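You operate a simulated robot arm through the tools that you are given. There is no shell and no other tool. Be economical: measure what you need, move in short steps, check, and stop when the job is done.

You are at the controls of a simulated two-armed robot. One attempt, no reset.

Task
Put the short grey cable on the grey cover. Switch the white lever on. Open the sinks drawer, fetch the orange relay and set it in the inside of the sinks drawer and shut the drawer again. Fetch the blue cradle and set it on top of the black tall can on the top of the short bench. Put the small green board on the top of the short bench away in the drip tray. Take the blue fan on the tester end of the near bench and put it away on the mat in the hood. Take the teal adapter and leave it on the shelf of the narrow bench. Do these in any order. Set down upright: teal adapter. The white lever goes to its stop.

It is judged by the outcome, as a careful person would: the job done as asked, and still so three seconds after it is handed in. It fails if anything else is knocked over, pushed out of place, dropped, spilled or broken. A push-on lid holds only when it is set on centred and level and pressed home; a screw cap is set on level and turned clockwise until tight.

Robot
Two 7-joint arms with two-finger parallel grippers on one trunk, on a base that drives. Base frame: it is fixed to the floor where the robot stands at the start and does not move with it; the origin is under the middle of the robot, x ahead of it, y to its left, z up; the surface under the hand at the start is at about z = 0.626. Lengths are in m, angles in degrees, forces in N, time in s.
The left shoulder is at the start at [0.05, 0.209, 1.196], the right one opposite. With the tool pointing down near the work surface each hand reaches from about 0.1 to 0.84 m from the robot's upright axis, wherever it stands, measured 20 degrees to its own side. Places, roughly: blue cradle (4x3x3 cm) [-2.2, -1.6, 0.7]; blue fan (6x6x3 cm) [-3, 0.2, 0.7]; drip tray (31x19 cm) [-1, 2.38, 0.72]; grey cover (29x20x3 cm) [2.3, 2.7, 1.5]; inside of the sinks drawer [-5, 1, 0.6]; mat in the hood (24x28 cm) [-1.98, 2.46, 0.72]; orange relay [-1.25, -1.5, 0.75]; shelf of the narrow bench (18x22 cm) [0.78, 0.54, 0.3]; short grey cable (3x13x2 cm) [0.5, 0, 0.6]; sinks drawer [-4.9, 1, 0.6]; small green board (9x6x4 cm) [-2.2, -1.5, 0.7]; tall can [-2.5, -1.5, 0.75]; teal adapter (4x4x8 cm) [2.5, 0.5, 0.5]; white lever [-1, 0.1, 0.8]. Payload 4.4 kg a hand.
The TCP of each hand is the grasp point between the finger pads, 0.023 m short of the fingertips. In the tool frame z runs along the fingers and y along their closing line. The gripper opens to 0.094 m. The fingers are 0.038 m wide and 0.01 m thick; the gripper's body (0.054 by 0.096 m) begins 0.039 m behind the TCP.
Orientation is that of the tool frame in the base frame, as a unit quaternion [w, x, y, z]. With the fingers straight down and closing along the base's y, the tool's x points along the base's -x, its y along +y and its z along -z.

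Tools
- The arms move only by the tool jog_arm. It takes "left_rows", "right_rows" or both (then of equal length, played together; a hand with none holds still); each is a list of rows, each a list of 3 entries, a list of its own where there are three numbers: the shift along the base's x, y, z in units of 200 mm (1.0 is 200 mm), then the turn, a rotation vector about the base's x, y, z in units of 60 degrees (1.0 is 60 degrees), then the gripper command, from -1 (shut) to 1 (fully open), values between in proportion. In form: [[[x, y, z], [wx, wy, wz], claw], ...]. A call has 1 to 12 rows; each row is the pose to reach, as a shift and turn from the pose commanded when the call began. A call with a number of a shift or a turn outside -1 to 1 is refused whole. A row lasts 0.2 s, in which the tool goes at most 0.05 m and 8.6 degrees; a call with a longer step from one row to the next is refused whole, and so is a gripper value outside its range. Where a pose cannot be reached the arm comes as near as it can. A force on the tool above 40 N (or 10 N above the force at the start of the call, whichever is more), or a blocked arm, ends the call early, and 0.2 s more pass. Each finger travels about 0.108 m/s and halts on what it meets, pressing with about 28 N; the grip force reading is that of the motor and also rises with nothing between the fingers. The clock runs only during rows and for 0.2 s after the last one: add rows that repeat a pose to give the fingers time. The reply holds the time, the measured pose of the TCP, the force on the tool along the base axes, the opening and the grip force, in the units named above and with some noise, with the torque about the TCP (base axes, N m) and any sound that the robot's microphone picked up.
- Cameras (640 x 400 px; columns grow to the right, rows downward): "scene" is now at [0.0865, 0.0697, 1.3502]; the picture's right is [0.96, -0.27, 0.00], its down [-0.22, -0.78, -0.58] and it looks along [0.16, 0.56, -0.81] (base axes); focal length 214 px, centre (320, 200). "left" rides on the left gripper at [0.086, -0.016, -0.075] in its tool frame; the picture's right is [0.18, 0.98, 0.00], its down [-0.58, 0.11, -0.81] and it looks along [-0.79, 0.15, 0.59] (tool axes); focal length 243 px, centre (320, 200). "right" rides on the right gripper at [0.086, 0.016, -0.075] in its tool frame; the picture's right is [-0.18, 0.98, 0.00], its down [-0.58, -0.11, -0.81] and it looks along [-0.79, -0.15, 0.59] (tool axes); focal length 243 px, centre (320, 200). There is no depth. A picture from a camera that has moved, and an enlarged one, comes with that camera's place and axes in the base frame and with its lens. The place of the scene camera against the robot may be out by one fixed shift of up to 0.018 m in any direction.
- snapshot(camera): a new picture of that camera. No time passes.
- move_column(by): slides the trunk up (or, below 0, down) by that many m; the arms and the scene camera ride with it, the base frame stays. It gives what a move gives, with no picture.
- base_move(legs): drives the robot by 1 to 6 legs, each [ahead, left, turn to the left] in m, m and degrees, along the robot's own axes; the way and the turn of a leg run together, so that a leg with both is an arc; at most 1.5 m and 180 degrees a leg. The arms and the cameras ride along, it lands a little off, and it stops where it bumps. It gives what a move gives.
- aim_head(pan, tilt): turns the head with the scene camera to pan (to the left, within 80 degrees either way) and tilt (down, from -29 to 69), counted from straight ahead of the robot. It gives what a move gives.
- enlarge(camera, box): a new picture of the part [left, top, right, bottom] of that camera's present view, enlarged. No time passes.
- hand_in(): hands the job in; it is judged then, once.

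Go step by step. Nothing tells you exact positions but the pictures and the camera data: compare them with the known pose of the tool, close in by small moves and look again before you grip or let go. The budget is 217 turns and 208 pictures, counting those below and the enlarged ones. Unless the task says otherwise, let go and move clear before handing in.

The tools are called after ">>>" as name(argument=value, ...) on one line, values as JSON. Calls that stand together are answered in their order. jog_arm: Moves the arms, as the interface text tells. Its arguments: {"type":"object","properties":{"left_rows":{"type":"array","items":{"type":"array"}},"right_rows":{"type":"array","items":{"type":"array"}}},"required":[]} The other tools are called the same way: move_column (by) slides the trunk up or down; base_move (legs) drives the base; aim_head (pan, tilt) turns the head that bears the scene camera; snapshot (camera) takes a picture; enlarge (camera, box) takes an enlarged picture of a part of a camera's view; hand_in () hands the job in.

At the start:

```text
time_s: 0.0
left_tcp_pos: [0.4563, 0.5196, 0.9367]
left_orientation: [0.0, 0.0, 1.0, 0.0]
left_contact_force: [-1.0, 0.4, 0.5]
left_ft_torque: [0.01, 0.02, 0.01]
left_grip_width: 0.0939
left_grip_force: 0.1
right_tcp_pos: [0.5971, 0.0226, 1.0762]
right_orientation: [0.0, 0.0, 1.0, 0.0]
right_contact_force: [-0.7, -1.3, -0.3]
right_ft_torque: [0.01, -0.03, -0.03]
right_grip_width: 0.0943
right_grip_force: 0.1
trunk travel left (down, up): [-0.275, 0.288]
robot x, y, heading: [0.0004, 0.0003, -0.1]
head pan, tilt: [74.5, 54.3]
```

scene: 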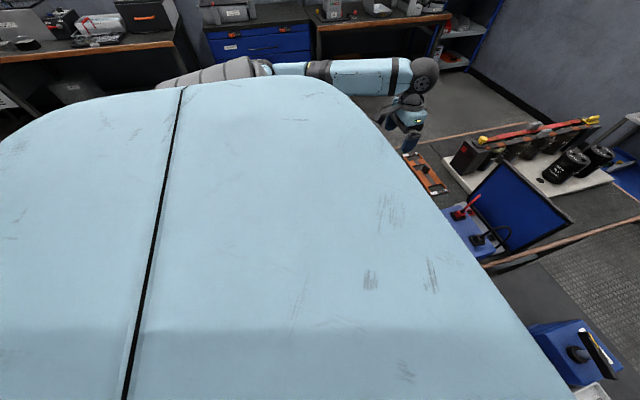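
right: 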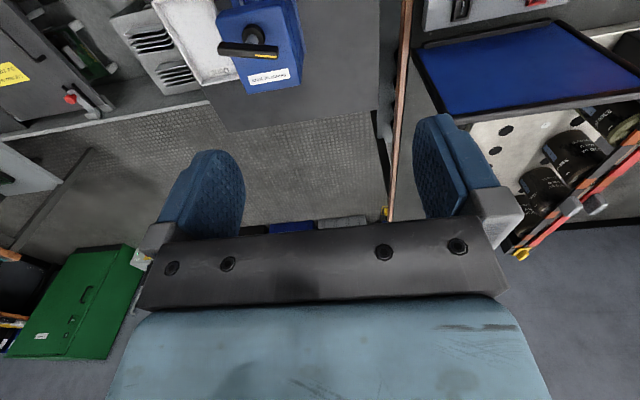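
left: 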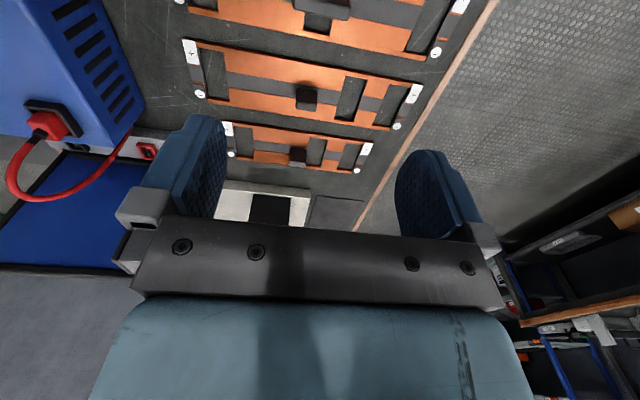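

I see a workshop with the robot standing by a bench. First I survey the room by turning the head.

>>> aim_head(pan=0, tilt=35)

>>> snapshot(camera="scene")

>>> aim_head(pan=60, tilt=20)

>>> snapshot(camera="scene")

>>> aim_head(pan=-60, tilt=20)

>>> snapshot(camera="scene")

```text
time_s: 1.5
left_tcp_pos: [0.4569, 0.5195, 0.9366]
left_orientation: [0.0, 0.0, 1.0, 0.0]
left_contact_force: [0.5, -0.6, -0.2]
left_ft_torque: [-0.01, 0.0, 0.0]
left_grip_width: 0.0939
left_grip_force: 0.1
right_tcp_pos: [0.5978, 0.0224, 1.0755]
right_orientation: [0.0, 0.0, 1.0, 0.0]
right_contact_force: [0.7, 0.1, 0.0]
right_ft_torque: [0.0, -0.01, 0.0]
right_grip_width: 0.0942
right_grip_force: 0.0
trunk travel left (down, up): [-0.275, 0.288]
robot x, y, heading: [0.0012, -0.0002, 0.3]
head pan, tilt: [0.0, 35.0]
```

```text
204 pictures are left
camera scene: at [0.1551, -0.0004, 1.3775], right [0.0, -1.0, 0.0], down [-0.57, 0.0, -0.82], along [0.82, 0.0, -0.57], focal length 214 px, centre (320, 200)
```

scene: 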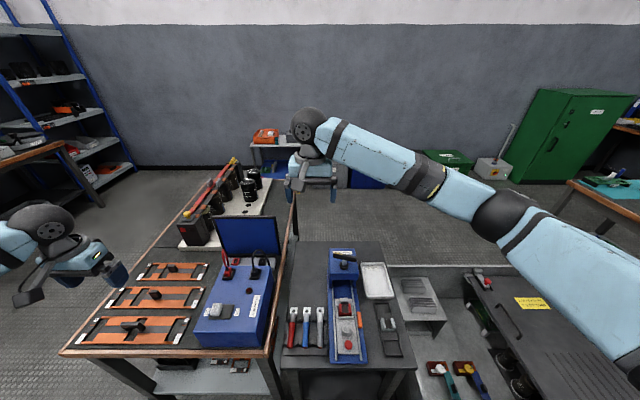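

```text
time_s: 2.8
left_tcp_pos: [0.4575, 0.5188, 0.9372]
left_orientation: [0.0, 0.0, 1.0, 0.001]
left_contact_force: [0.6, 0.0, -0.2]
left_ft_torque: [0.01, -0.01, -0.03]
left_grip_width: 0.0936
left_grip_force: 0.0
right_tcp_pos: [0.5979, 0.0223, 1.0764]
right_orientation: [0.0, -0.001, 1.0, 0.0]
right_contact_force: [-0.2, 0.7, -0.4]
right_ft_torque: [0.01, -0.01, 0.02]
right_grip_width: 0.094
right_grip_force: 0.1
trunk travel left (down, up): [-0.275, 0.288]
robot x, y, heading: [-0.0024, 0.0007, 0.2]
head pan, tilt: [60.0, 20.0]
```

```text
203 pictures are left
camera scene: at [0.1136, 0.0801, 1.4014], right [0.87, -0.5, 0.0], down [-0.17, -0.3, -0.94], along [0.47, 0.81, -0.34], focal length 214 px, centre (320, 200)
```

scene: 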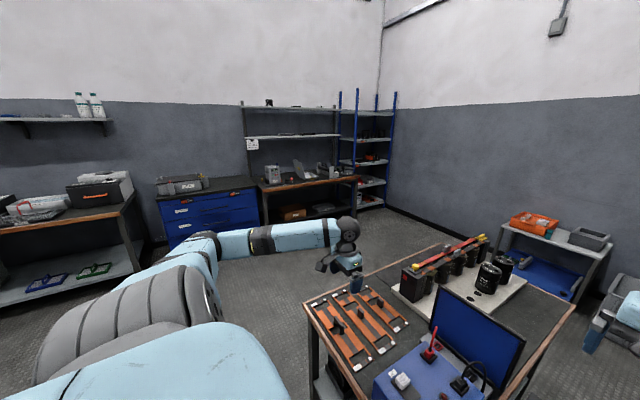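

```text
time_s: 4.8
left_tcp_pos: [0.457, 0.519, 0.9364]
left_orientation: [0.0, -0.001, 1.0, 0.001]
left_contact_force: [-0.4, 0.0, 0.5]
left_ft_torque: [0.01, -0.01, -0.01]
left_grip_width: 0.094
left_grip_force: 0.1
right_tcp_pos: [0.5983, 0.0217, 1.0753]
right_orientation: [-0.001, 0.0, 1.0, -0.001]
right_contact_force: [0.4, 0.6, 0.1]
right_ft_torque: [-0.05, 0.0, -0.02]
right_grip_width: 0.0942
right_grip_force: 0.1
trunk travel left (down, up): [-0.275, 0.288]
robot x, y, heading: [-0.0013, -0.0002, 0.1]
head pan, tilt: [-60.0, 20.0]
```

```text
202 pictures are left
camera scene: at [0.1136, -0.0811, 1.4014], right [-0.87, -0.5, 0.0], down [-0.17, 0.3, -0.94], along [0.47, -0.81, -0.34], focal length 214 px, centre (320, 200)
```

scene: 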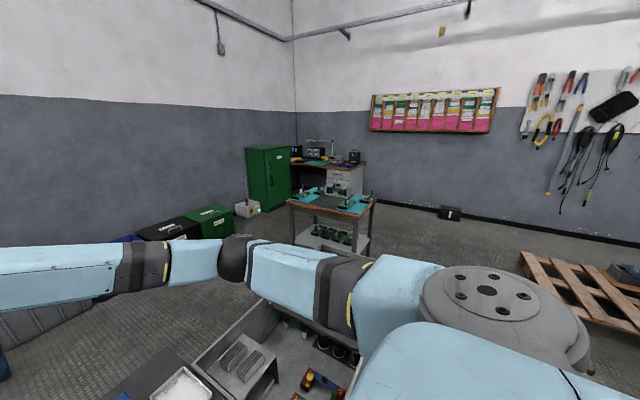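

The bench straight ahead holds tools and busbars. I enlarge the view to find the cable and the rest.

>>> aim_head(pan=0, tilt=50)

>>> snapshot(camera="scene")

>>> enlarge(camera="scene", box=[200, 100, 440, 250])

>>> enlarge(camera="right", box=[100, 0, 580, 240])

>>> aim_head(pan=50, tilt=5)

>>> enlarge(camera="scene", box=[160, 120, 480, 320])

```text
time_s: 6.1
left_tcp_pos: [0.4556, 0.5173, 0.9374]
left_orientation: [0.0, -0.001, 1.0, -0.001]
left_contact_force: [-1.1, 0.2, 0.0]
left_ft_torque: [0.0, 0.01, 0.04]
left_grip_width: 0.094
left_grip_force: 0.1
right_tcp_pos: [0.599, 0.0212, 1.0752]
right_orientation: [0.0, 0.0, 1.0, 0.0]
right_contact_force: [-0.1, -0.5, 0.1]
right_ft_torque: [-0.04, -0.03, 0.04]
right_grip_width: 0.094
right_grip_force: 0.1
trunk travel left (down, up): [-0.275, 0.288]
robot x, y, heading: [-0.0003, 0.002, 0.1]
head pan, tilt: [0.0, 50.0]
```

```text
201 pictures are left
camera scene: at [0.144, -0.0006, 1.3558], right [0.0, -1.0, 0.0], down [-0.77, 0.0, -0.64], along [0.64, 0.0, -0.77], focal length 214 px, centre (320, 200)
```

scene: 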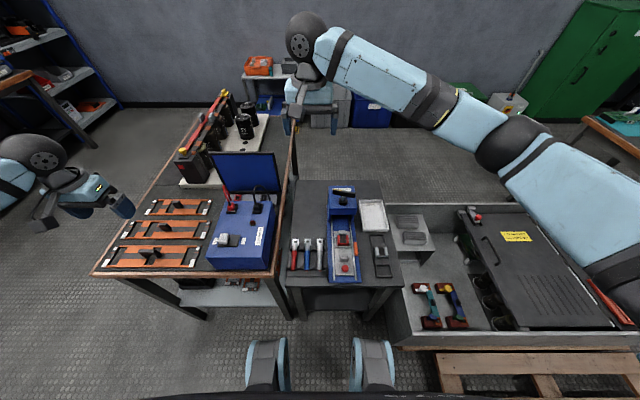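

```text
2.67 times, centred on (320, 175) of scene
camera zoom: at [0.144, -0.0006, 1.3558], right [0.0, -1.0, 0.0], down [-0.77, 0.0, -0.64], along [0.64, 0.0, -0.77], focal length 572 px, centre (320, 267)
```

zoom: 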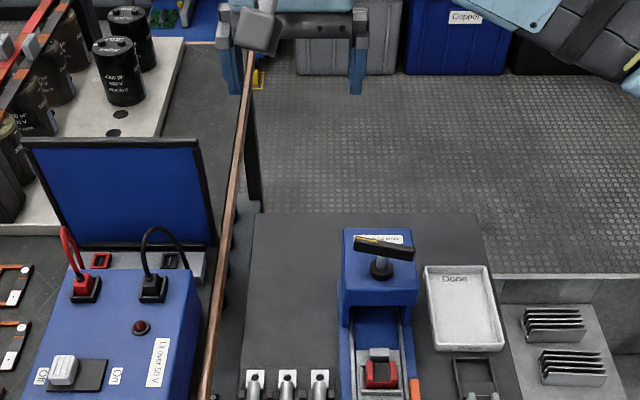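

```text
1.33 times, centred on (340, 120) of right
camera zoom: at [0.5107, 0.0373, 1.1513], right [0.18, 0.98, 0.0], down [0.58, -0.11, 0.81], along [0.79, -0.15, -0.59], focal length 324 px, centre (293, 307)
```

zoom: 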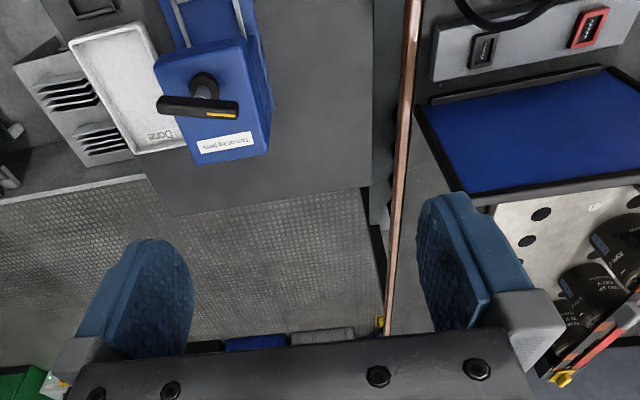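

```text
time_s: 7.2
left_tcp_pos: [0.4576, 0.5183, 0.9366]
left_orientation: [0.0, 0.001, 1.0, 0.0]
left_contact_force: [0.8, -0.6, 0.1]
left_ft_torque: [-0.02, -0.03, 0.02]
left_grip_width: 0.0942
left_grip_force: 0.1
right_tcp_pos: [0.5987, 0.0228, 1.0767]
right_orientation: [0.0, 0.0, 1.0, 0.0]
right_contact_force: [-0.3, -0.2, 0.7]
right_ft_torque: [-0.02, -0.01, 0.02]
right_grip_width: 0.094
right_grip_force: 0.0
trunk travel left (down, up): [-0.275, 0.288]
robot x, y, heading: [-0.0013, 0.0028, -0.1]
head pan, tilt: [50.0, 5.0]
```

```text
2.00 times, centred on (320, 220) of scene
camera zoom: at [0.1261, 0.0698, 1.4257], right [0.77, -0.64, 0.0], down [-0.06, -0.07, -1.0], along [0.64, 0.76, -0.09], focal length 429 px, centre (320, 160)
```

zoom: 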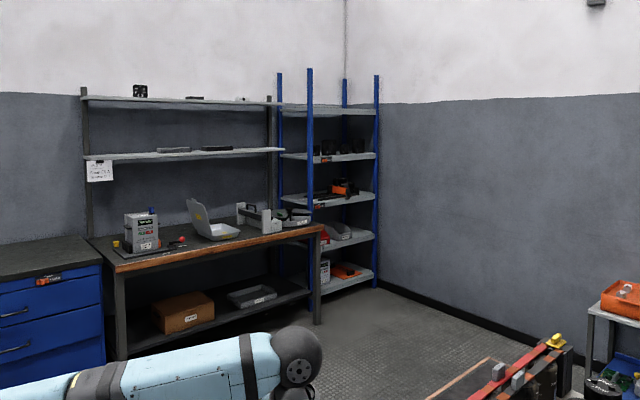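

The three coloured pieces on the near stand look like short cables with lugs. I zoom in on them and on the lever bench.

>>> aim_head(pan=0, tilt=55)

>>> enlarge(camera="scene", box=[270, 150, 430, 250])

>>> enlarge(camera="scene", box=[80, 120, 320, 270])

>>> aim_head(pan=80, tilt=20)

>>> snapshot(camera="scene")

>>> enlarge(camera="scene", box=[0, 100, 320, 300])

>>> enlarge(camera="scene", box=[240, 80, 560, 280])

```text
time_s: 8.4
left_tcp_pos: [0.4568, 0.5178, 0.9375]
left_orientation: [-0.001, 0.0, 1.0, 0.0]
left_contact_force: [0.2, -0.3, -0.7]
left_ft_torque: [0.0, -0.01, -0.01]
left_grip_width: 0.0939
left_grip_force: 0.0
right_tcp_pos: [0.5986, 0.0205, 1.0759]
right_orientation: [-0.001, 0.0, 1.0, 0.001]
right_contact_force: [0.2, -0.3, -0.4]
right_ft_torque: [0.03, 0.01, 0.01]
right_grip_width: 0.0941
right_grip_force: 0.1
trunk travel left (down, up): [-0.275, 0.288]
robot x, y, heading: [-0.0016, 0.0002, 0.1]
head pan, tilt: [0.0, 55.0]
```

```text
4.00 times, centred on (350, 200) of scene
camera zoom: at [0.1392, -0.0004, 1.3494], right [0.0, -1.0, 0.0], down [-0.82, 0.0, -0.57], along [0.57, 0.0, -0.82], focal length 858 px, centre (200, 200)
```

zoom: 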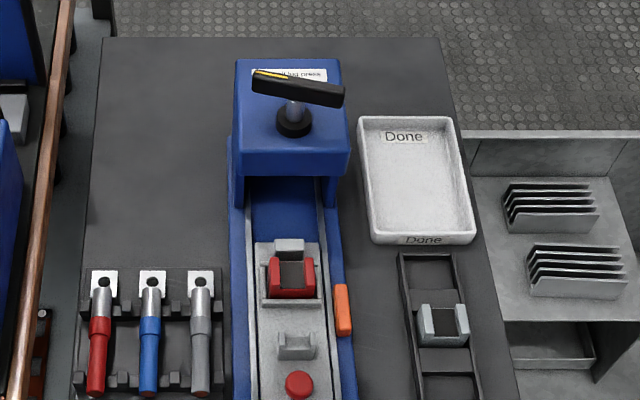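

```text
2.67 times, centred on (200, 195) of scene
camera zoom: at [0.1392, -0.0004, 1.3494], right [0.0, -1.0, 0.0], down [-0.82, 0.0, -0.57], along [0.57, 0.0, -0.82], focal length 572 px, centre (640, 213)
```

zoom: 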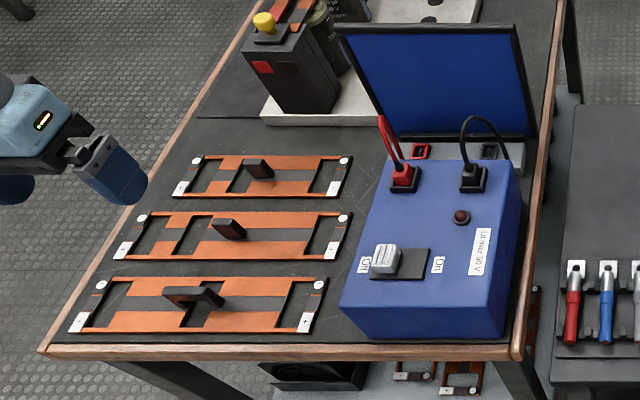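

```text
time_s: 10.0
left_tcp_pos: [0.4583, 0.5195, 0.9366]
left_orientation: [-0.001, -0.001, 1.0, 0.0]
left_contact_force: [0.2, 0.4, -0.3]
left_ft_torque: [0.0, -0.01, -0.05]
left_grip_width: 0.094
left_grip_force: 0.0
right_tcp_pos: [0.5977, 0.0222, 1.0767]
right_orientation: [0.0, 0.0, 1.0, -0.001]
right_contact_force: [-0.6, 0.2, -0.4]
right_ft_torque: [0.0, 0.03, -0.04]
right_grip_width: 0.0938
right_grip_force: 0.0
trunk travel left (down, up): [-0.275, 0.288]
robot x, y, heading: [0.0004, -0.0015, 0.3]
head pan, tilt: [80.0, 20.0]
```

```text
195 pictures are left
camera scene: at [0.0832, 0.0912, 1.4014], right [0.98, -0.17, 0.0], down [-0.06, -0.34, -0.94], along [0.16, 0.93, -0.34], focal length 214 px, centre (320, 200)
```

scene: 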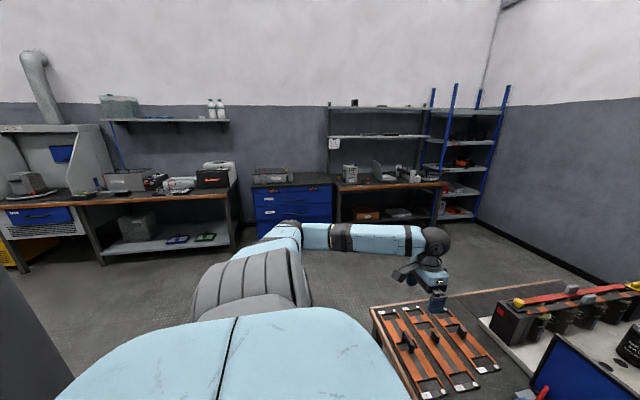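

```text
2.00 times, centred on (160, 200) of scene
camera zoom: at [0.0832, 0.0912, 1.4014], right [0.98, -0.17, 0.0], down [-0.06, -0.34, -0.94], along [0.16, 0.93, -0.34], focal length 429 px, centre (640, 200)
```

zoom: 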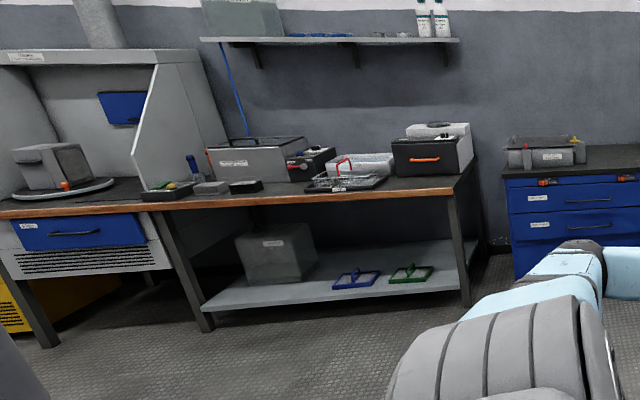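

```text
2.00 times, centred on (400, 180) of scene
camera zoom: at [0.0832, 0.0912, 1.4014], right [0.98, -0.17, 0.0], down [-0.06, -0.34, -0.94], along [0.16, 0.93, -0.34], focal length 429 px, centre (160, 240)
```

zoom: 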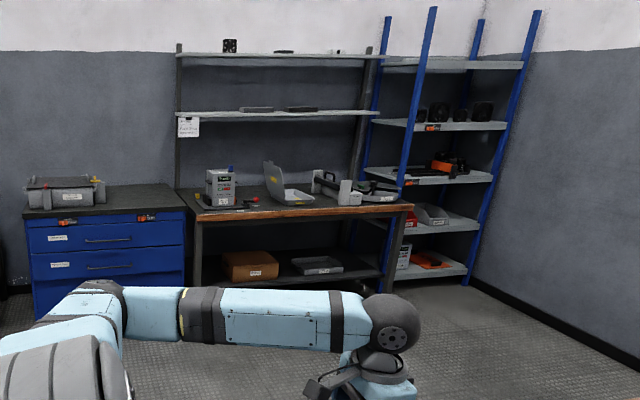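

The grey cable lies at about (0.47, 0, 0.65), along x, right of the blue one. I bring the right hand over it with the gripper partly closed and look again.

>>> jog_arm(right_rows=[[[-0.24, 0, 0], [0, 0, 0], 0], [[-0.48, -0.05, 0], [0, 0, 0], -0.2], [[-0.62, -0.1, -0.2], [0, 0, 0], -0.2], [[-0.62, -0.1, -0.44], [0, 0, 0], -0.2], [[-0.62, -0.1, -0.68], [0, 0, 0], -0.2], [[-0.62, -0.1, -0.92], [0, 0, 0], -0.2], [[-0.62, -0.1, -1], [0, 0, 0], -0.2]])

>>> aim_head(pan=0, tilt=60)

>>> snapshot(camera="right")

>>> enlarge(camera="scene", box=[240, 100, 440, 225])

```text
time_s: 11.6
left_tcp_pos: [0.4575, 0.5182, 0.9365]
left_orientation: [0.0, 0.001, 1.0, -0.001]
left_contact_force: [-0.1, -0.4, 0.8]
left_ft_torque: [0.01, -0.04, 0.0]
left_grip_width: 0.0939
left_grip_force: 0.1
right_tcp_pos: [0.4734, 0.0035, 0.8753]
right_orientation: [0.0, 0.0, 1.0, 0.0]
right_contact_force: [0.4, 0.7, -0.5]
right_ft_torque: [-0.01, 0.0, 0.0]
right_grip_width: 0.0375
right_grip_force: 0.1
trunk travel left (down, up): [-0.275, 0.288]
robot x, y, heading: [-0.0023, 0.0008, -0.3]
head pan, tilt: [80.0, 20.0]
```

```text
time_s: 13.1
left_tcp_pos: [0.4577, 0.5193, 0.9374]
left_orientation: [0.0, 0.0, 1.0, 0.0]
left_contact_force: [-1.2, 0.7, 0.3]
left_ft_torque: [0.03, 0.01, -0.01]
left_grip_width: 0.0942
left_grip_force: 0.1
right_tcp_pos: [0.4748, 0.0032, 0.8741]
right_orientation: [0.0, 0.001, 1.0, -0.001]
right_contact_force: [-0.3, -0.3, 0.5]
right_ft_torque: [-0.02, 0.03, -0.01]
right_grip_width: 0.0375
right_grip_force: 0.0
trunk travel left (down, up): [-0.275, 0.288]
robot x, y, heading: [-0.0014, 0.0018, 0.3]
head pan, tilt: [0.0, 60.0]
```

```text
192 pictures are left
camera right: at [0.3875, 0.0186, 0.9502], right [0.18, 0.98, 0.0], down [0.58, -0.11, 0.81], along [0.79, -0.15, -0.59], focal length 243 px, centre (320, 200)
```

right: 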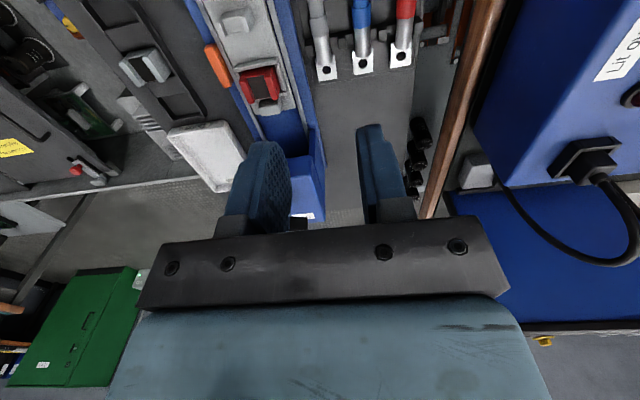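

```text
3.20 times, centred on (340, 162) of scene
camera zoom: at [0.1337, -0.0004, 1.3433], right [0.0, -1.0, 0.0], down [-0.87, 0.0, -0.5], along [0.5, 0.0, -0.87], focal length 686 px, centre (256, 320)
```

zoom: 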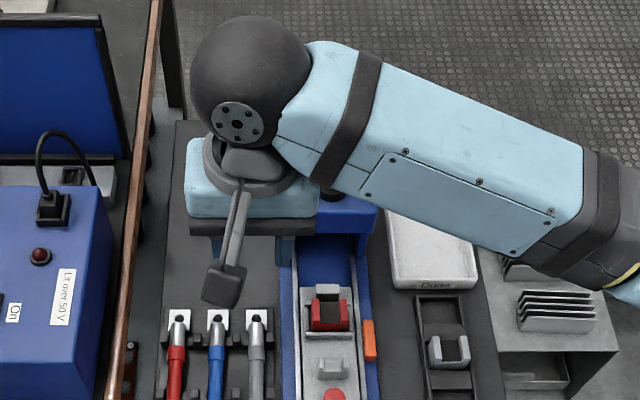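

The lug is at x≈0.525 and the cable runs back along y≈0. I go down to 0.70 first and check.

>>> jog_arm(right_rows=[[[-0.04, -0.01, -0.24], [0, 0, 0], -0.2], [[-0.04, -0.01, -0.48], [0, 0, 0], -0.2], [[-0.04, -0.01, -0.72], [0, 0, 0], -0.2], [[-0.04, -0.01, -0.85], [0, 0, 0], -0.2]])

>>> snapshot(camera="right")

>>> enlarge(camera="scene", box=[270, 130, 430, 230])

```text
time_s: 14.1
left_tcp_pos: [0.4568, 0.5178, 0.9363]
left_orientation: [0.0, 0.0, 1.0, 0.0]
left_contact_force: [-0.1, -0.4, -0.6]
left_ft_torque: [-0.01, 0.02, 0.01]
left_grip_width: 0.094
left_grip_force: 0.0
right_tcp_pos: [0.4672, 0.0001, 0.7053]
right_orientation: [0.0, -0.001, 1.0, 0.0]
right_contact_force: [-0.8, 1.0, 0.0]
right_ft_torque: [-0.02, -0.01, 0.02]
right_grip_width: 0.0375
right_grip_force: 0.1
trunk travel left (down, up): [-0.275, 0.288]
robot x, y, heading: [0.0022, -0.001, 0.2]
head pan, tilt: [0.0, 60.0]
```

```text
190 pictures are left
camera right: at [0.3789, 0.0165, 0.7805], right [0.18, 0.98, 0.0], down [0.58, -0.11, 0.81], along [0.79, -0.15, -0.59], focal length 243 px, centre (320, 200)
```

right: 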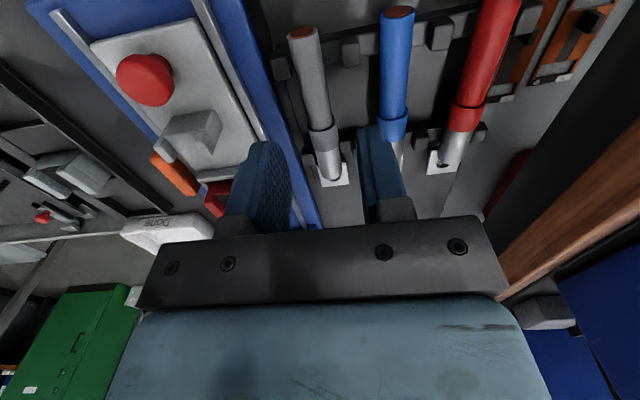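

```text
4.00 times, centred on (350, 180) of scene
camera zoom: at [0.1336, -0.0004, 1.3433], right [0.0, -1.0, 0.0], down [-0.87, 0.0, -0.5], along [0.5, 0.0, -0.87], focal length 858 px, centre (200, 280)
```

zoom: 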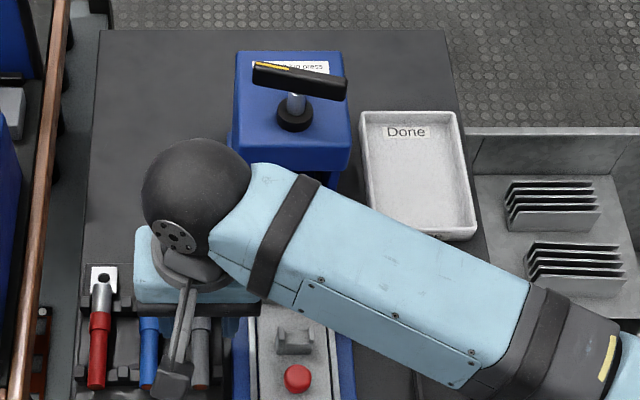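

The cable lies midway between the fingers. I lower to 0.655 and close.

>>> jog_arm(right_rows=[[[0, 0, -0.12], [0, 0, 0], -0.2], [[0, 0, -0.25], [0, 0, 0], -0.2], [[0, 0, -0.25], [0, 0, 0], -0.2], [[0, 0, -0.25], [0, 0, 0], -1], [[0, 0, -0.25], [0, 0, 0], -1]])

>>> snapshot(camera="right")

```text
time_s: 15.3
left_tcp_pos: [0.4571, 0.5183, 0.9374]
left_orientation: [0.0, 0.0, 1.0, 0.0]
left_contact_force: [-0.2, 0.0, 0.2]
left_ft_torque: [0.0, 0.0, -0.01]
left_grip_width: 0.094
left_grip_force: 0.1
right_tcp_pos: [0.4672, -0.0003, 0.6561]
right_orientation: [0.0, -0.001, 1.0, 0.0]
right_contact_force: [0.3, 0.6, 0.8]
right_ft_torque: [0.01, -0.01, -0.03]
right_grip_width: 0.0192
right_grip_force: 28.1
trunk travel left (down, up): [-0.275, 0.288]
robot x, y, heading: [0.0002, 0.0004, 0.2]
head pan, tilt: [0.0, 60.0]
```

```text
188 pictures are left
camera right: at [0.3794, 0.0157, 0.7308], right [0.18, 0.98, 0.0], down [0.58, -0.11, 0.81], along [0.79, -0.15, -0.59], focal length 243 px, centre (320, 200)
```

right: 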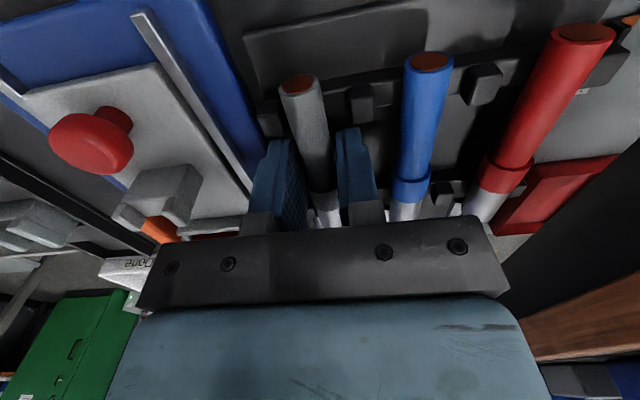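

Cable is gripped. I lift it and drive to the left, out of the benches.

>>> jog_arm(right_rows=[[[0, 0, 0.12], [0, 0, 0], -1], [[0, 0, 0.3], [0, 0, 0], -1], [[0, 0, 0.54], [0, 0, 0], -1], [[0, 0, 0.78], [0, 0, 0], -1], [[-0.1, 0, 1], [0, 0, 0], -1], [[-0.3, 0, 1], [0, 0, 0], -1], [[-0.5, 0, 1], [0, 0, 0], -1]], left_rows=[[[0, 0, 0], [0, 0, 0], 1], [[0, 0, 0.2], [0, 0, 0], 1], [[0, 0, 0.4], [0, 0, 0], 1], [[0, -0.2, 0.5], [0, 0, 0], 1], [[-0.1, -0.4, 0.6], [0, 0, 0], 1], [[-0.3, -0.5, 0.6], [0, 0, 0], 1], [[-0.5, -0.6, 0.6], [0, 0, 0], 1]])

>>> snapshot(camera="right")

>>> base_move(legs=[[0, 1.3, 0]])

>>> snapshot(camera="scene")

>>> aim_head(pan=0, tilt=20)

>>> snapshot(camera="scene")

```text
time_s: 16.9
left_tcp_pos: [0.3561, 0.3986, 1.0584]
left_orientation: [0.001, 0.0, 1.0, 0.001]
left_contact_force: [0.1, -0.3, -0.2]
left_ft_torque: [0.04, 0.04, -0.04]
left_grip_width: 0.094
left_grip_force: 0.0
right_tcp_pos: [0.3663, -0.0031, 0.8564]
right_orientation: [0.0, -0.001, 1.0, 0.0]
right_contact_force: [-0.1, -0.3, -0.8]
right_ft_torque: [0.01, 0.0, -0.02]
right_grip_width: 0.0192
right_grip_force: 28.0
trunk travel left (down, up): [-0.275, 0.288]
robot x, y, heading: [0.0012, 0.0006, 0.1]
head pan, tilt: [0.0, 60.0]
```

```text
187 pictures are left
camera right: at [0.2779, 0.014, 0.9315], right [0.18, 0.98, 0.0], down [0.58, -0.11, 0.81], along [0.79, -0.15, -0.59], focal length 243 px, centre (320, 200)
```

right: 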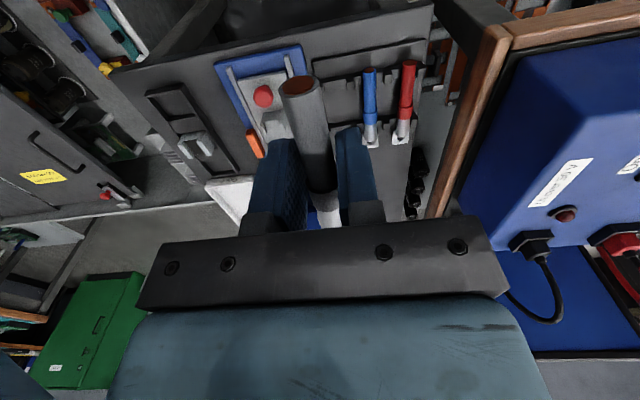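

```text
time_s: 28.5
left_tcp_pos: [0.356, 1.6973, 1.0575]
left_orientation: [0.0, -0.001, 1.0, 0.0]
left_contact_force: [-0.8, -0.2, 0.3]
left_ft_torque: [0.0, -0.01, 0.02]
left_grip_width: 0.0938
left_grip_force: 0.0
right_tcp_pos: [0.3657, 1.2967, 0.8562]
right_orientation: [0.0, -0.001, 1.0, 0.0]
right_contact_force: [0.1, 0.3, -0.8]
right_ft_torque: [-0.01, 0.0, -0.02]
right_grip_width: 0.0191
right_grip_force: 28.0
trunk travel left (down, up): [-0.275, 0.288]
robot x, y, heading: [0.0016, 1.2982, 0.1]
head pan, tilt: [0.0, 60.0]
```

```text
186 pictures are left
camera scene: at [0.1325, 1.2979, 1.3432], right [0.0, -1.0, 0.0], down [-0.87, 0.0, -0.5], along [0.5, 0.0, -0.87], focal length 214 px, centre (320, 200)
```

scene: 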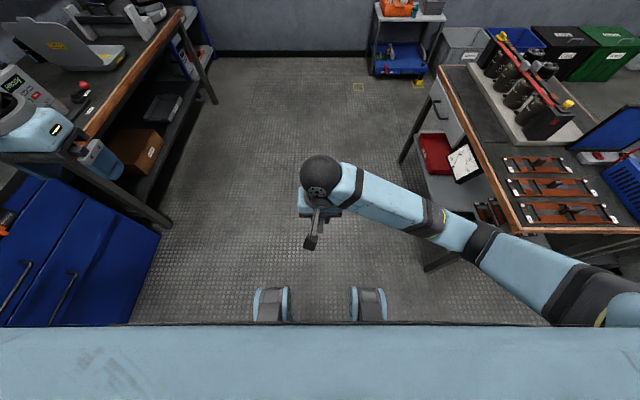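

```text
time_s: 29.6
left_tcp_pos: [0.3555, 1.6988, 1.0579]
left_orientation: [-0.001, -0.001, 1.0, 0.0]
left_contact_force: [-0.6, -0.1, -0.2]
left_ft_torque: [0.01, -0.01, 0.0]
left_grip_width: 0.0941
left_grip_force: 0.0
right_tcp_pos: [0.3649, 1.2977, 0.8555]
right_orientation: [0.0, -0.002, 1.0, 0.0]
right_contact_force: [0.2, 0.7, -1.3]
right_ft_torque: [-0.02, 0.01, 0.0]
right_grip_width: 0.019
right_grip_force: 28.0
trunk travel left (down, up): [-0.275, 0.288]
robot x, y, heading: [-0.0023, 1.2978, 0.2]
head pan, tilt: [0.0, 20.0]
```

```text
185 pictures are left
camera scene: at [0.1589, 1.2979, 1.4013], right [0.0, -1.0, 0.0], down [-0.34, 0.0, -0.94], along [0.94, 0.0, -0.34], focal length 214 px, centre (320, 200)
```

scene: 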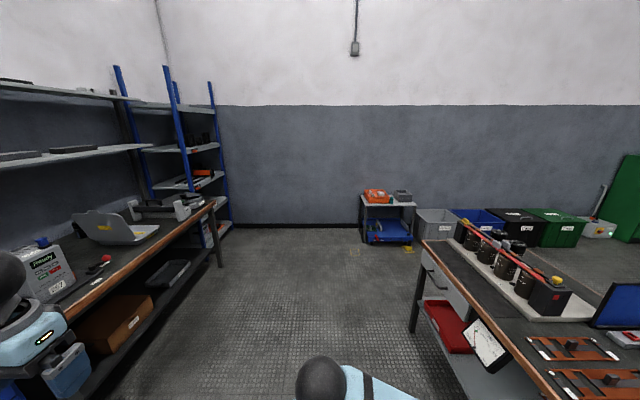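

I see the blue rack at the left corner and the small table with the orange box ahead. I zoom into both.

>>> enlarge(camera="scene", box=[340, 170, 440, 260])

>>> enlarge(camera="scene", box=[0, 60, 240, 210])

>>> enlarge(camera="scene", box=[380, 220, 640, 400])

```text
4.44 times, centred on (390, 215) of scene
camera zoom: at [0.1589, 1.2979, 1.4013], right [0.0, -1.0, 0.0], down [-0.34, 0.0, -0.94], along [0.94, 0.0, -0.34], focal length 953 px, centre (9, 133)
```

zoom: 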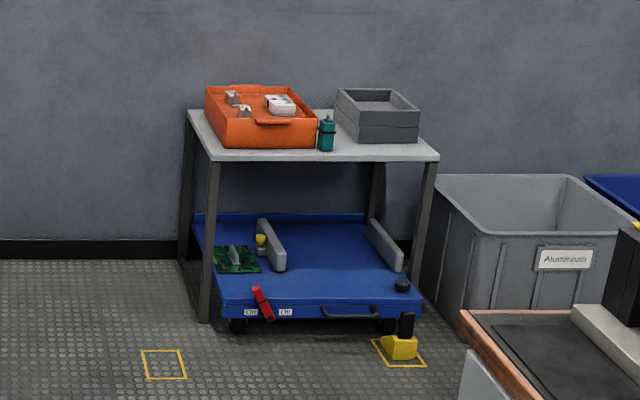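

```text
2.67 times, centred on (120, 135) of scene
camera zoom: at [0.1589, 1.2979, 1.4013], right [0.0, -1.0, 0.0], down [-0.34, 0.0, -0.94], along [0.94, 0.0, -0.34], focal length 572 px, centre (853, 373)
```

zoom: 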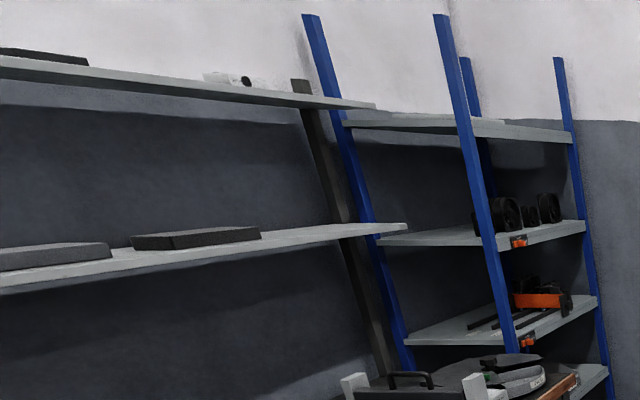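

```text
2.22 times, centred on (510, 310) of scene
camera zoom: at [0.1589, 1.2979, 1.4013], right [0.0, -1.0, 0.0], down [-0.34, 0.0, -0.94], along [0.94, 0.0, -0.34], focal length 477 px, centre (-102, -44)
```

zoom: 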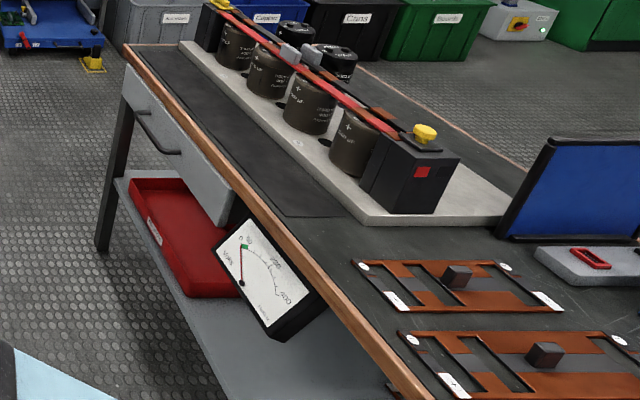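

The adapter stands on the small table at about (2.5, 0.46, 0.55); the cover is on the rack's top shelf. I drive up the aisle and turn to face the rack with the trunk raised.

>>> base_move(legs=[[1.4, 0.05, 0], [0.5, 0, 0], [0, 0, 80]])

>>> move_column(by=0.28)

>>> snapshot(camera="scene")

```text
time_s: 42.4
left_tcp_pos: [1.5552, 1.7784, 1.0578]
left_orientation: [0.0, -0.634, 0.773, 0.0]
left_contact_force: [0.1, 1.1, -0.4]
left_ft_torque: [0.0, -0.01, -0.01]
left_grip_width: 0.094
left_grip_force: 0.0
right_tcp_pos: [1.9494, 1.71, 0.8562]
right_orientation: [-0.001, -0.634, 0.773, 0.0]
right_contact_force: [0.1, 0.3, -0.6]
right_ft_torque: [0.0, 0.0, -0.03]
right_grip_width: 0.0192
right_grip_force: 28.0
trunk travel left (down, up): [-0.275, 0.288]
robot x, y, heading: [1.8745, 1.3514, 78.7]
head pan, tilt: [0.0, 20.0]
```

```text
time_s: 45.2
left_tcp_pos: [1.5559, 1.7805, 1.3372]
left_orientation: [0.0, -0.634, 0.773, -0.001]
left_contact_force: [0.8, -0.2, -0.3]
left_ft_torque: [-0.02, -0.01, -0.02]
left_grip_width: 0.0939
left_grip_force: 0.0
right_tcp_pos: [1.9502, 1.7096, 1.1356]
right_orientation: [0.0, -0.634, 0.774, 0.0]
right_contact_force: [0.9, 0.6, -0.5]
right_ft_torque: [0.01, -0.01, -0.01]
right_grip_width: 0.019
right_grip_force: 28.2
trunk travel left (down, up): [-0.555, 0.008]
robot x, y, heading: [1.8767, 1.3536, 78.8]
head pan, tilt: [0.0, 20.0]
```

```text
181 pictures are left
camera scene: at [1.9076, 1.508, 1.6813], right [0.98, -0.2, 0.0], down [-0.07, -0.34, -0.94], along [0.18, 0.92, -0.34], focal length 214 px, centre (320, 200)
```

scene: 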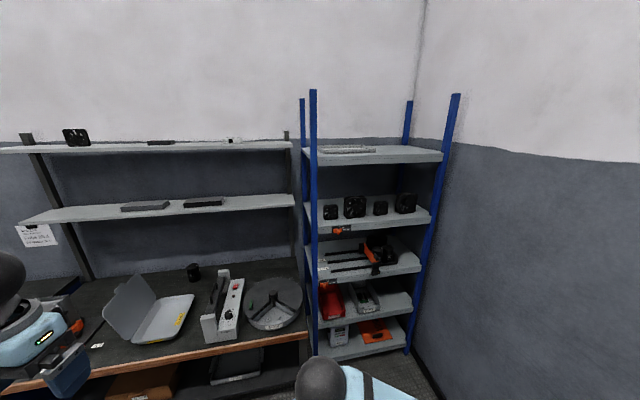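

>>> enlarge(camera="scene", box=[290, 100, 470, 220])

```text
3.33 times, centred on (380, 160) of scene
camera zoom: at [1.9076, 1.508, 1.6813], right [0.98, -0.2, 0.0], down [-0.07, -0.34, -0.94], along [0.18, 0.92, -0.34], focal length 715 px, centre (120, 333)
```

zoom: 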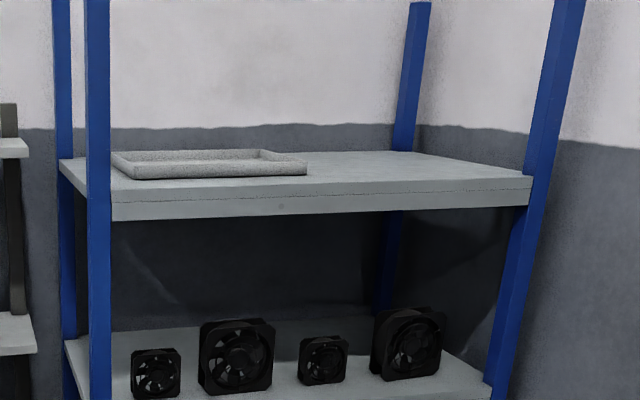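

The cover is a rimmed grey tray at the front left of the top shelf. I square up to the rack and drive closer.

>>> base_move(legs=[[0, 0, 11.2], [0.5, -0.22, 0]])

>>> aim_head(pan=-10, tilt=10)

>>> snapshot(camera="scene")

>>> snapshot(camera="left")

```text
time_s: 49.1
left_tcp_pos: [1.6991, 2.2077, 1.3379]
left_orientation: [0.0, -0.705, 0.709, 0.0]
left_contact_force: [0.2, 0.0, -0.2]
left_ft_torque: [0.01, 0.0, 0.0]
left_grip_width: 0.0939
left_grip_force: 0.1
right_tcp_pos: [2.0986, 2.2131, 1.1347]
right_orientation: [-0.001, -0.705, 0.709, 0.001]
right_contact_force: [-0.5, -0.4, -1.8]
right_ft_torque: [0.0, -0.04, -0.01]
right_grip_width: 0.019
right_grip_force: 28.0
trunk travel left (down, up): [-0.555, 0.008]
robot x, y, heading: [2.0929, 1.847, 89.4]
head pan, tilt: [0.0, 20.0]
```

```text
time_s: 49.8
left_tcp_pos: [1.6995, 2.2082, 1.337]
left_orientation: [0.001, -0.704, 0.71, 0.0]
left_contact_force: [-1.1, -0.1, 0.7]
left_ft_torque: [0.01, 0.0, 0.01]
left_grip_width: 0.094
left_grip_force: 0.2
right_tcp_pos: [2.0997, 2.2158, 1.1361]
right_orientation: [0.0, -0.705, 0.71, 0.0]
right_contact_force: [0.9, 0.5, 0.1]
right_ft_torque: [-0.03, 0.02, 0.02]
right_grip_width: 0.0189
right_grip_force: 28.4
trunk travel left (down, up): [-0.555, 0.008]
robot x, y, heading: [2.0975, 1.8511, 89.6]
head pan, tilt: [-10.0, 10.0]
```

```text
179 pictures are left
camera scene: at [2.1131, 2.007, 1.6975], right [0.98, -0.18, 0.0], down [-0.03, -0.17, -0.98], along [0.18, 0.97, -0.17], focal length 214 px, centre (320, 200)
```

scene: 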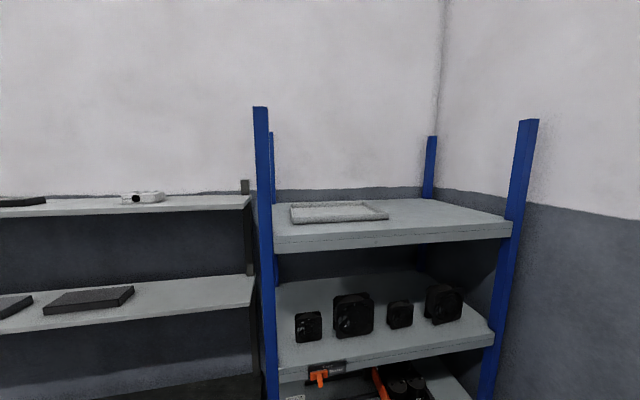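

```text
178 pictures are left
camera left: at [1.715, 2.1227, 1.4117], right [-0.98, -0.18, 0.0], down [-0.1, 0.58, 0.81], along [-0.14, 0.79, -0.59], focal length 243 px, centre (320, 200)
```

left: 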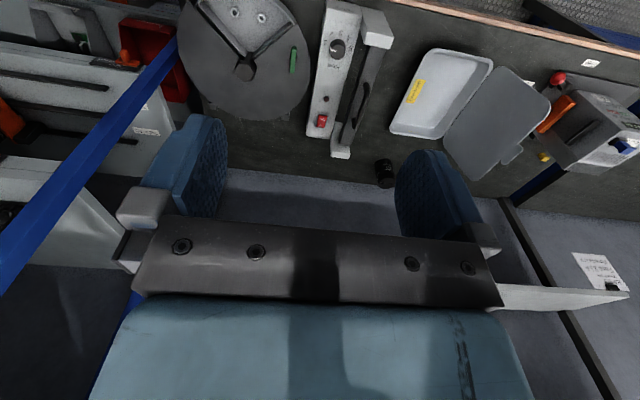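

The cover's centre is at about (2.29, 2.68), floor near z 1.54. I move a bit closer, then raise the right hand above shelf height.

>>> base_move(legs=[[0.12, 0, 0]])

>>> jog_arm(right_rows=[[[0.16, 0, 0.17], [0, 0, 0], -1], [[0.32, 0, 0.34], [0, 0, 0], -1], [[0.48, 0, 0.51], [0, 0, 0], -1], [[0.64, 0, 0.68], [0, 0, 0], -1], [[0.8, 0, 0.85], [0, 0, 0], -1], [[0.95, 0, 1], [0, 0, 0], -1]])

>>> jog_arm(right_rows=[[[0, 0, 0.24], [0, 0, 0], -1], [[0, 0, 0.48], [0, 0, 0], -1], [[0, 0, 0.72], [0, 0, 0], -1], [[0, 0, 0.96], [0, 0, 0], -1]])

>>> jog_arm(right_rows=[[[0, 0, 0.24], [0, 0, 0], -1], [[0, 0, 0.48], [0, 0, 0], -1], [[0, 0, 0.72], [0, 0, 0], -1], [[0, 0, 0.96], [0, 0, 0], -1]])

>>> snapshot(camera="right")

>>> snapshot(camera="scene")

```text
time_s: 51.0
left_tcp_pos: [1.7056, 2.3269, 1.3363]
left_orientation: [-0.002, -0.703, 0.711, -0.002]
left_contact_force: [0.1, 1.1, -0.7]
left_ft_torque: [-0.02, 0.02, 0.02]
left_grip_width: 0.0942
left_grip_force: 0.1
right_tcp_pos: [2.1064, 2.3304, 1.1344]
right_orientation: [-0.001, -0.703, 0.711, -0.001]
right_contact_force: [-0.4, 0.5, -1.1]
right_ft_torque: [-0.03, -0.03, 0.01]
right_grip_width: 0.0192
right_grip_force: 27.8
trunk travel left (down, up): [-0.555, 0.008]
robot x, y, heading: [2.101, 1.9615, 89.3]
head pan, tilt: [-10.0, 10.0]
```

```text
time_s: 52.4
left_tcp_pos: [1.7073, 2.3212, 1.3376]
left_orientation: [0.001, -0.703, 0.711, 0.001]
left_contact_force: [1.0, -0.7, 0.1]
left_ft_torque: [-0.05, -0.02, 0.0]
left_grip_width: 0.0941
left_grip_force: 0.0
right_tcp_pos: [2.2975, 2.3274, 1.3355]
right_orientation: [0.001, -0.704, 0.711, 0.001]
right_contact_force: [1.0, 0.5, -0.5]
right_ft_torque: [0.01, 0.04, -0.03]
right_grip_width: 0.0189
right_grip_force: 28.2
trunk travel left (down, up): [-0.555, 0.008]
robot x, y, heading: [2.1019, 1.9628, 89.3]
head pan, tilt: [-10.0, 10.0]
```

```text
time_s: 53.4
left_tcp_pos: [1.7046, 2.3227, 1.337]
left_orientation: [0.001, -0.703, 0.712, -0.001]
left_contact_force: [-0.1, -1.2, -0.4]
left_ft_torque: [0.0, -0.03, 0.01]
left_grip_width: 0.0937
left_grip_force: 0.1
right_tcp_pos: [2.2961, 2.3278, 1.5295]
right_orientation: [0.0, -0.703, 0.711, -0.001]
right_contact_force: [-0.3, -0.6, -1.4]
right_ft_torque: [-0.01, 0.01, 0.03]
right_grip_width: 0.0188
right_grip_force: 28.3
trunk travel left (down, up): [-0.555, 0.008]
robot x, y, heading: [2.1005, 1.9639, 89.3]
head pan, tilt: [-10.0, 10.0]
```

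```text
time_s: 54.4
left_tcp_pos: [1.7058, 2.3209, 1.3372]
left_orientation: [0.002, -0.703, 0.711, 0.0]
left_contact_force: [-0.1, 0.7, -0.3]
left_ft_torque: [0.01, 0.01, 0.0]
left_grip_width: 0.0941
left_grip_force: 0.1
right_tcp_pos: [2.2955, 2.3239, 1.7197]
right_orientation: [0.002, -0.703, 0.711, 0.0]
right_contact_force: [0.5, -0.2, -1.0]
right_ft_torque: [0.01, 0.0, 0.02]
right_grip_width: 0.0189
right_grip_force: 27.9
trunk travel left (down, up): [-0.555, 0.008]
robot x, y, heading: [2.0994, 1.9604, 89.5]
head pan, tilt: [-10.0, 10.0]
```

```text
177 pictures are left
camera right: at [2.2768, 2.2377, 1.7955], right [-0.98, 0.2, 0.0], down [0.11, 0.58, 0.81], along [0.16, 0.79, -0.59], focal length 243 px, centre (320, 200)
```

right: 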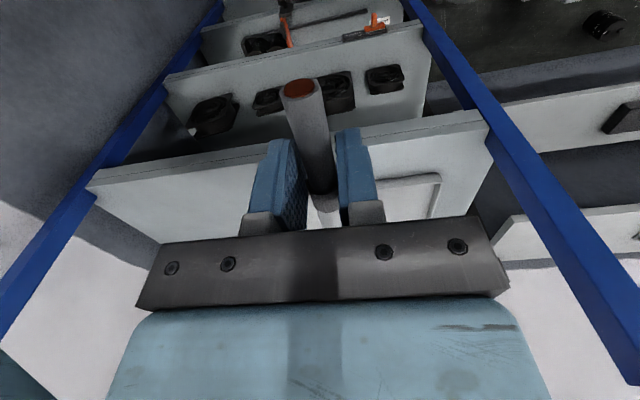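

```text
176 pictures are left
camera scene: at [2.1176, 2.117, 1.6979], right [0.98, -0.19, 0.0], down [-0.03, -0.17, -0.99], along [0.18, 0.97, -0.17], focal length 214 px, centre (320, 200)
```

scene: 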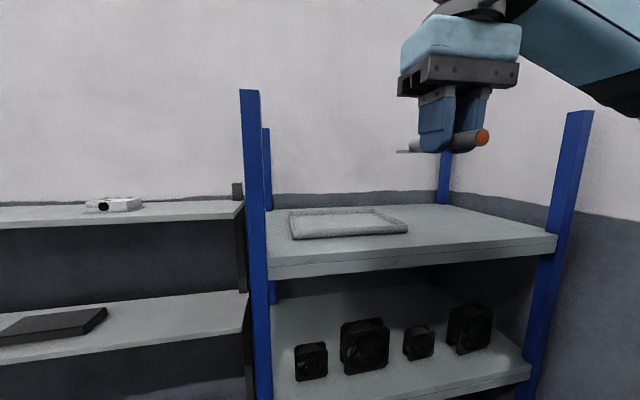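

The cover spans about x 2.14–2.42, y 2.54–2.74. I carry the cable over its centre.

>>> jog_arm(right_rows=[[[0, 0.24, 0], [0, 0, 0], -1], [[-0.02, 0.48, 0], [0, 0, 0], -1], [[-0.04, 0.72, 0], [0, 0, 0], -1], [[-0.05, 0.96, 0], [0, 0, 0], -1]])

>>> jog_arm(right_rows=[[[0, 0.2, 0], [0, 0, 0], -1], [[0, 0.4, 0], [0, 0, 0], -1], [[0, 0.61, 0], [0, 0, 0], -1], [[0, 0.61, -0.2], [0, 0, 0], -1], [[0, 0.61, -0.4], [0, 0, 0], -1]])

>>> snapshot(camera="right")

>>> enlarge(camera="scene", box=[220, 100, 540, 300])

```text
time_s: 55.4
left_tcp_pos: [1.705, 2.3272, 1.3349]
left_orientation: [0.0, -0.703, 0.711, 0.0]
left_contact_force: [-0.2, -0.4, 0.2]
left_ft_torque: [0.0, -0.04, 0.02]
left_grip_width: 0.0938
left_grip_force: 0.2
right_tcp_pos: [2.2853, 2.5233, 1.7166]
right_orientation: [0.0, -0.703, 0.711, -0.001]
right_contact_force: [-0.8, -0.2, -1.7]
right_ft_torque: [-0.07, -0.04, 0.01]
right_grip_width: 0.0191
right_grip_force: 27.8
trunk travel left (down, up): [-0.555, 0.008]
robot x, y, heading: [2.1039, 1.9615, 89.2]
head pan, tilt: [-10.0, 10.0]
```

```text
time_s: 56.6
left_tcp_pos: [1.7086, 2.3273, 1.3371]
left_orientation: [-0.002, -0.703, 0.711, 0.0]
left_contact_force: [0.0, -0.1, 0.3]
left_ft_torque: [0.01, -0.02, 0.0]
left_grip_width: 0.0941
left_grip_force: 0.0
right_tcp_pos: [2.2892, 2.6448, 1.638]
right_orientation: [-0.002, -0.702, 0.712, 0.0]
right_contact_force: [-0.8, -0.2, -1.3]
right_ft_torque: [-0.04, 0.01, 0.02]
right_grip_width: 0.0193
right_grip_force: 28.1
trunk travel left (down, up): [-0.555, 0.008]
robot x, y, heading: [2.1015, 1.9626, 89.4]
head pan, tilt: [-10.0, 10.0]
```

```text
175 pictures are left
camera right: at [2.2712, 2.5585, 1.7133], right [-0.98, 0.2, 0.0], down [0.12, 0.58, 0.81], along [0.16, 0.79, -0.59], focal length 243 px, centre (320, 200)
```

right: 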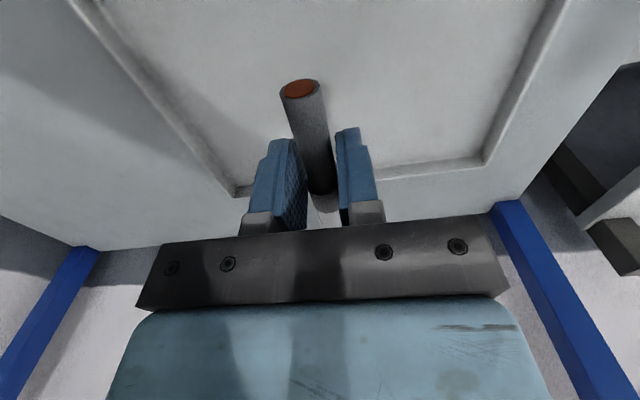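

```text
2.00 times, centred on (380, 200) of scene
camera zoom: at [2.1213, 2.1226, 1.6974], right [0.98, -0.19, 0.0], down [-0.03, -0.17, -0.98], along [0.18, 0.97, -0.18], focal length 429 px, centre (200, 200)
```

zoom: 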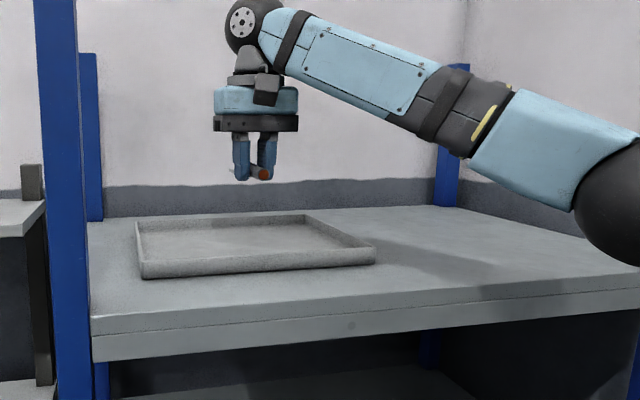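

Over the middle of the cover. I lower in small steps until the touch.

>>> jog_arm(right_rows=[[[0, -0.02, -0.12], [0, 0, 0], -1], [[0, -0.02, -0.22], [0, 0, 0], -1], [[0, -0.02, -0.28], [0, 0, 0], -1], [[0, -0.02, -0.34], [0, 0, 0], -1]])

>>> enlarge(camera="scene", box=[270, 150, 430, 250])

```text
time_s: 57.6
left_tcp_pos: [1.7068, 2.3243, 1.3372]
left_orientation: [0.001, -0.702, 0.712, 0.0]
left_contact_force: [-0.3, -0.1, -0.6]
left_ft_torque: [0.0, 0.03, -0.04]
left_grip_width: 0.0941
left_grip_force: 0.1
right_tcp_pos: [2.2879, 2.639, 1.5705]
right_orientation: [0.0, -0.703, 0.711, 0.0]
right_contact_force: [-0.6, 0.0, -0.6]
right_ft_torque: [-0.02, 0.06, 0.01]
right_grip_width: 0.019
right_grip_force: 28.0
trunk travel left (down, up): [-0.555, 0.008]
robot x, y, heading: [2.101, 1.9625, 89.3]
head pan, tilt: [-10.0, 10.0]
```

```text
4.00 times, centred on (350, 200) of scene
camera zoom: at [2.12, 2.1209, 1.6976], right [0.98, -0.19, 0.0], down [-0.03, -0.17, -0.98], along [0.18, 0.97, -0.17], focal length 858 px, centre (200, 200)
```

zoom: 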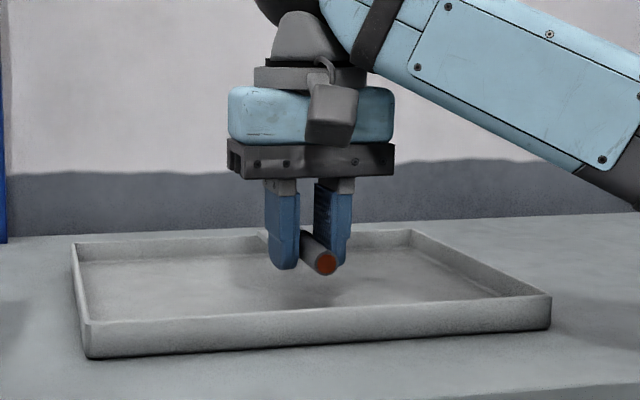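

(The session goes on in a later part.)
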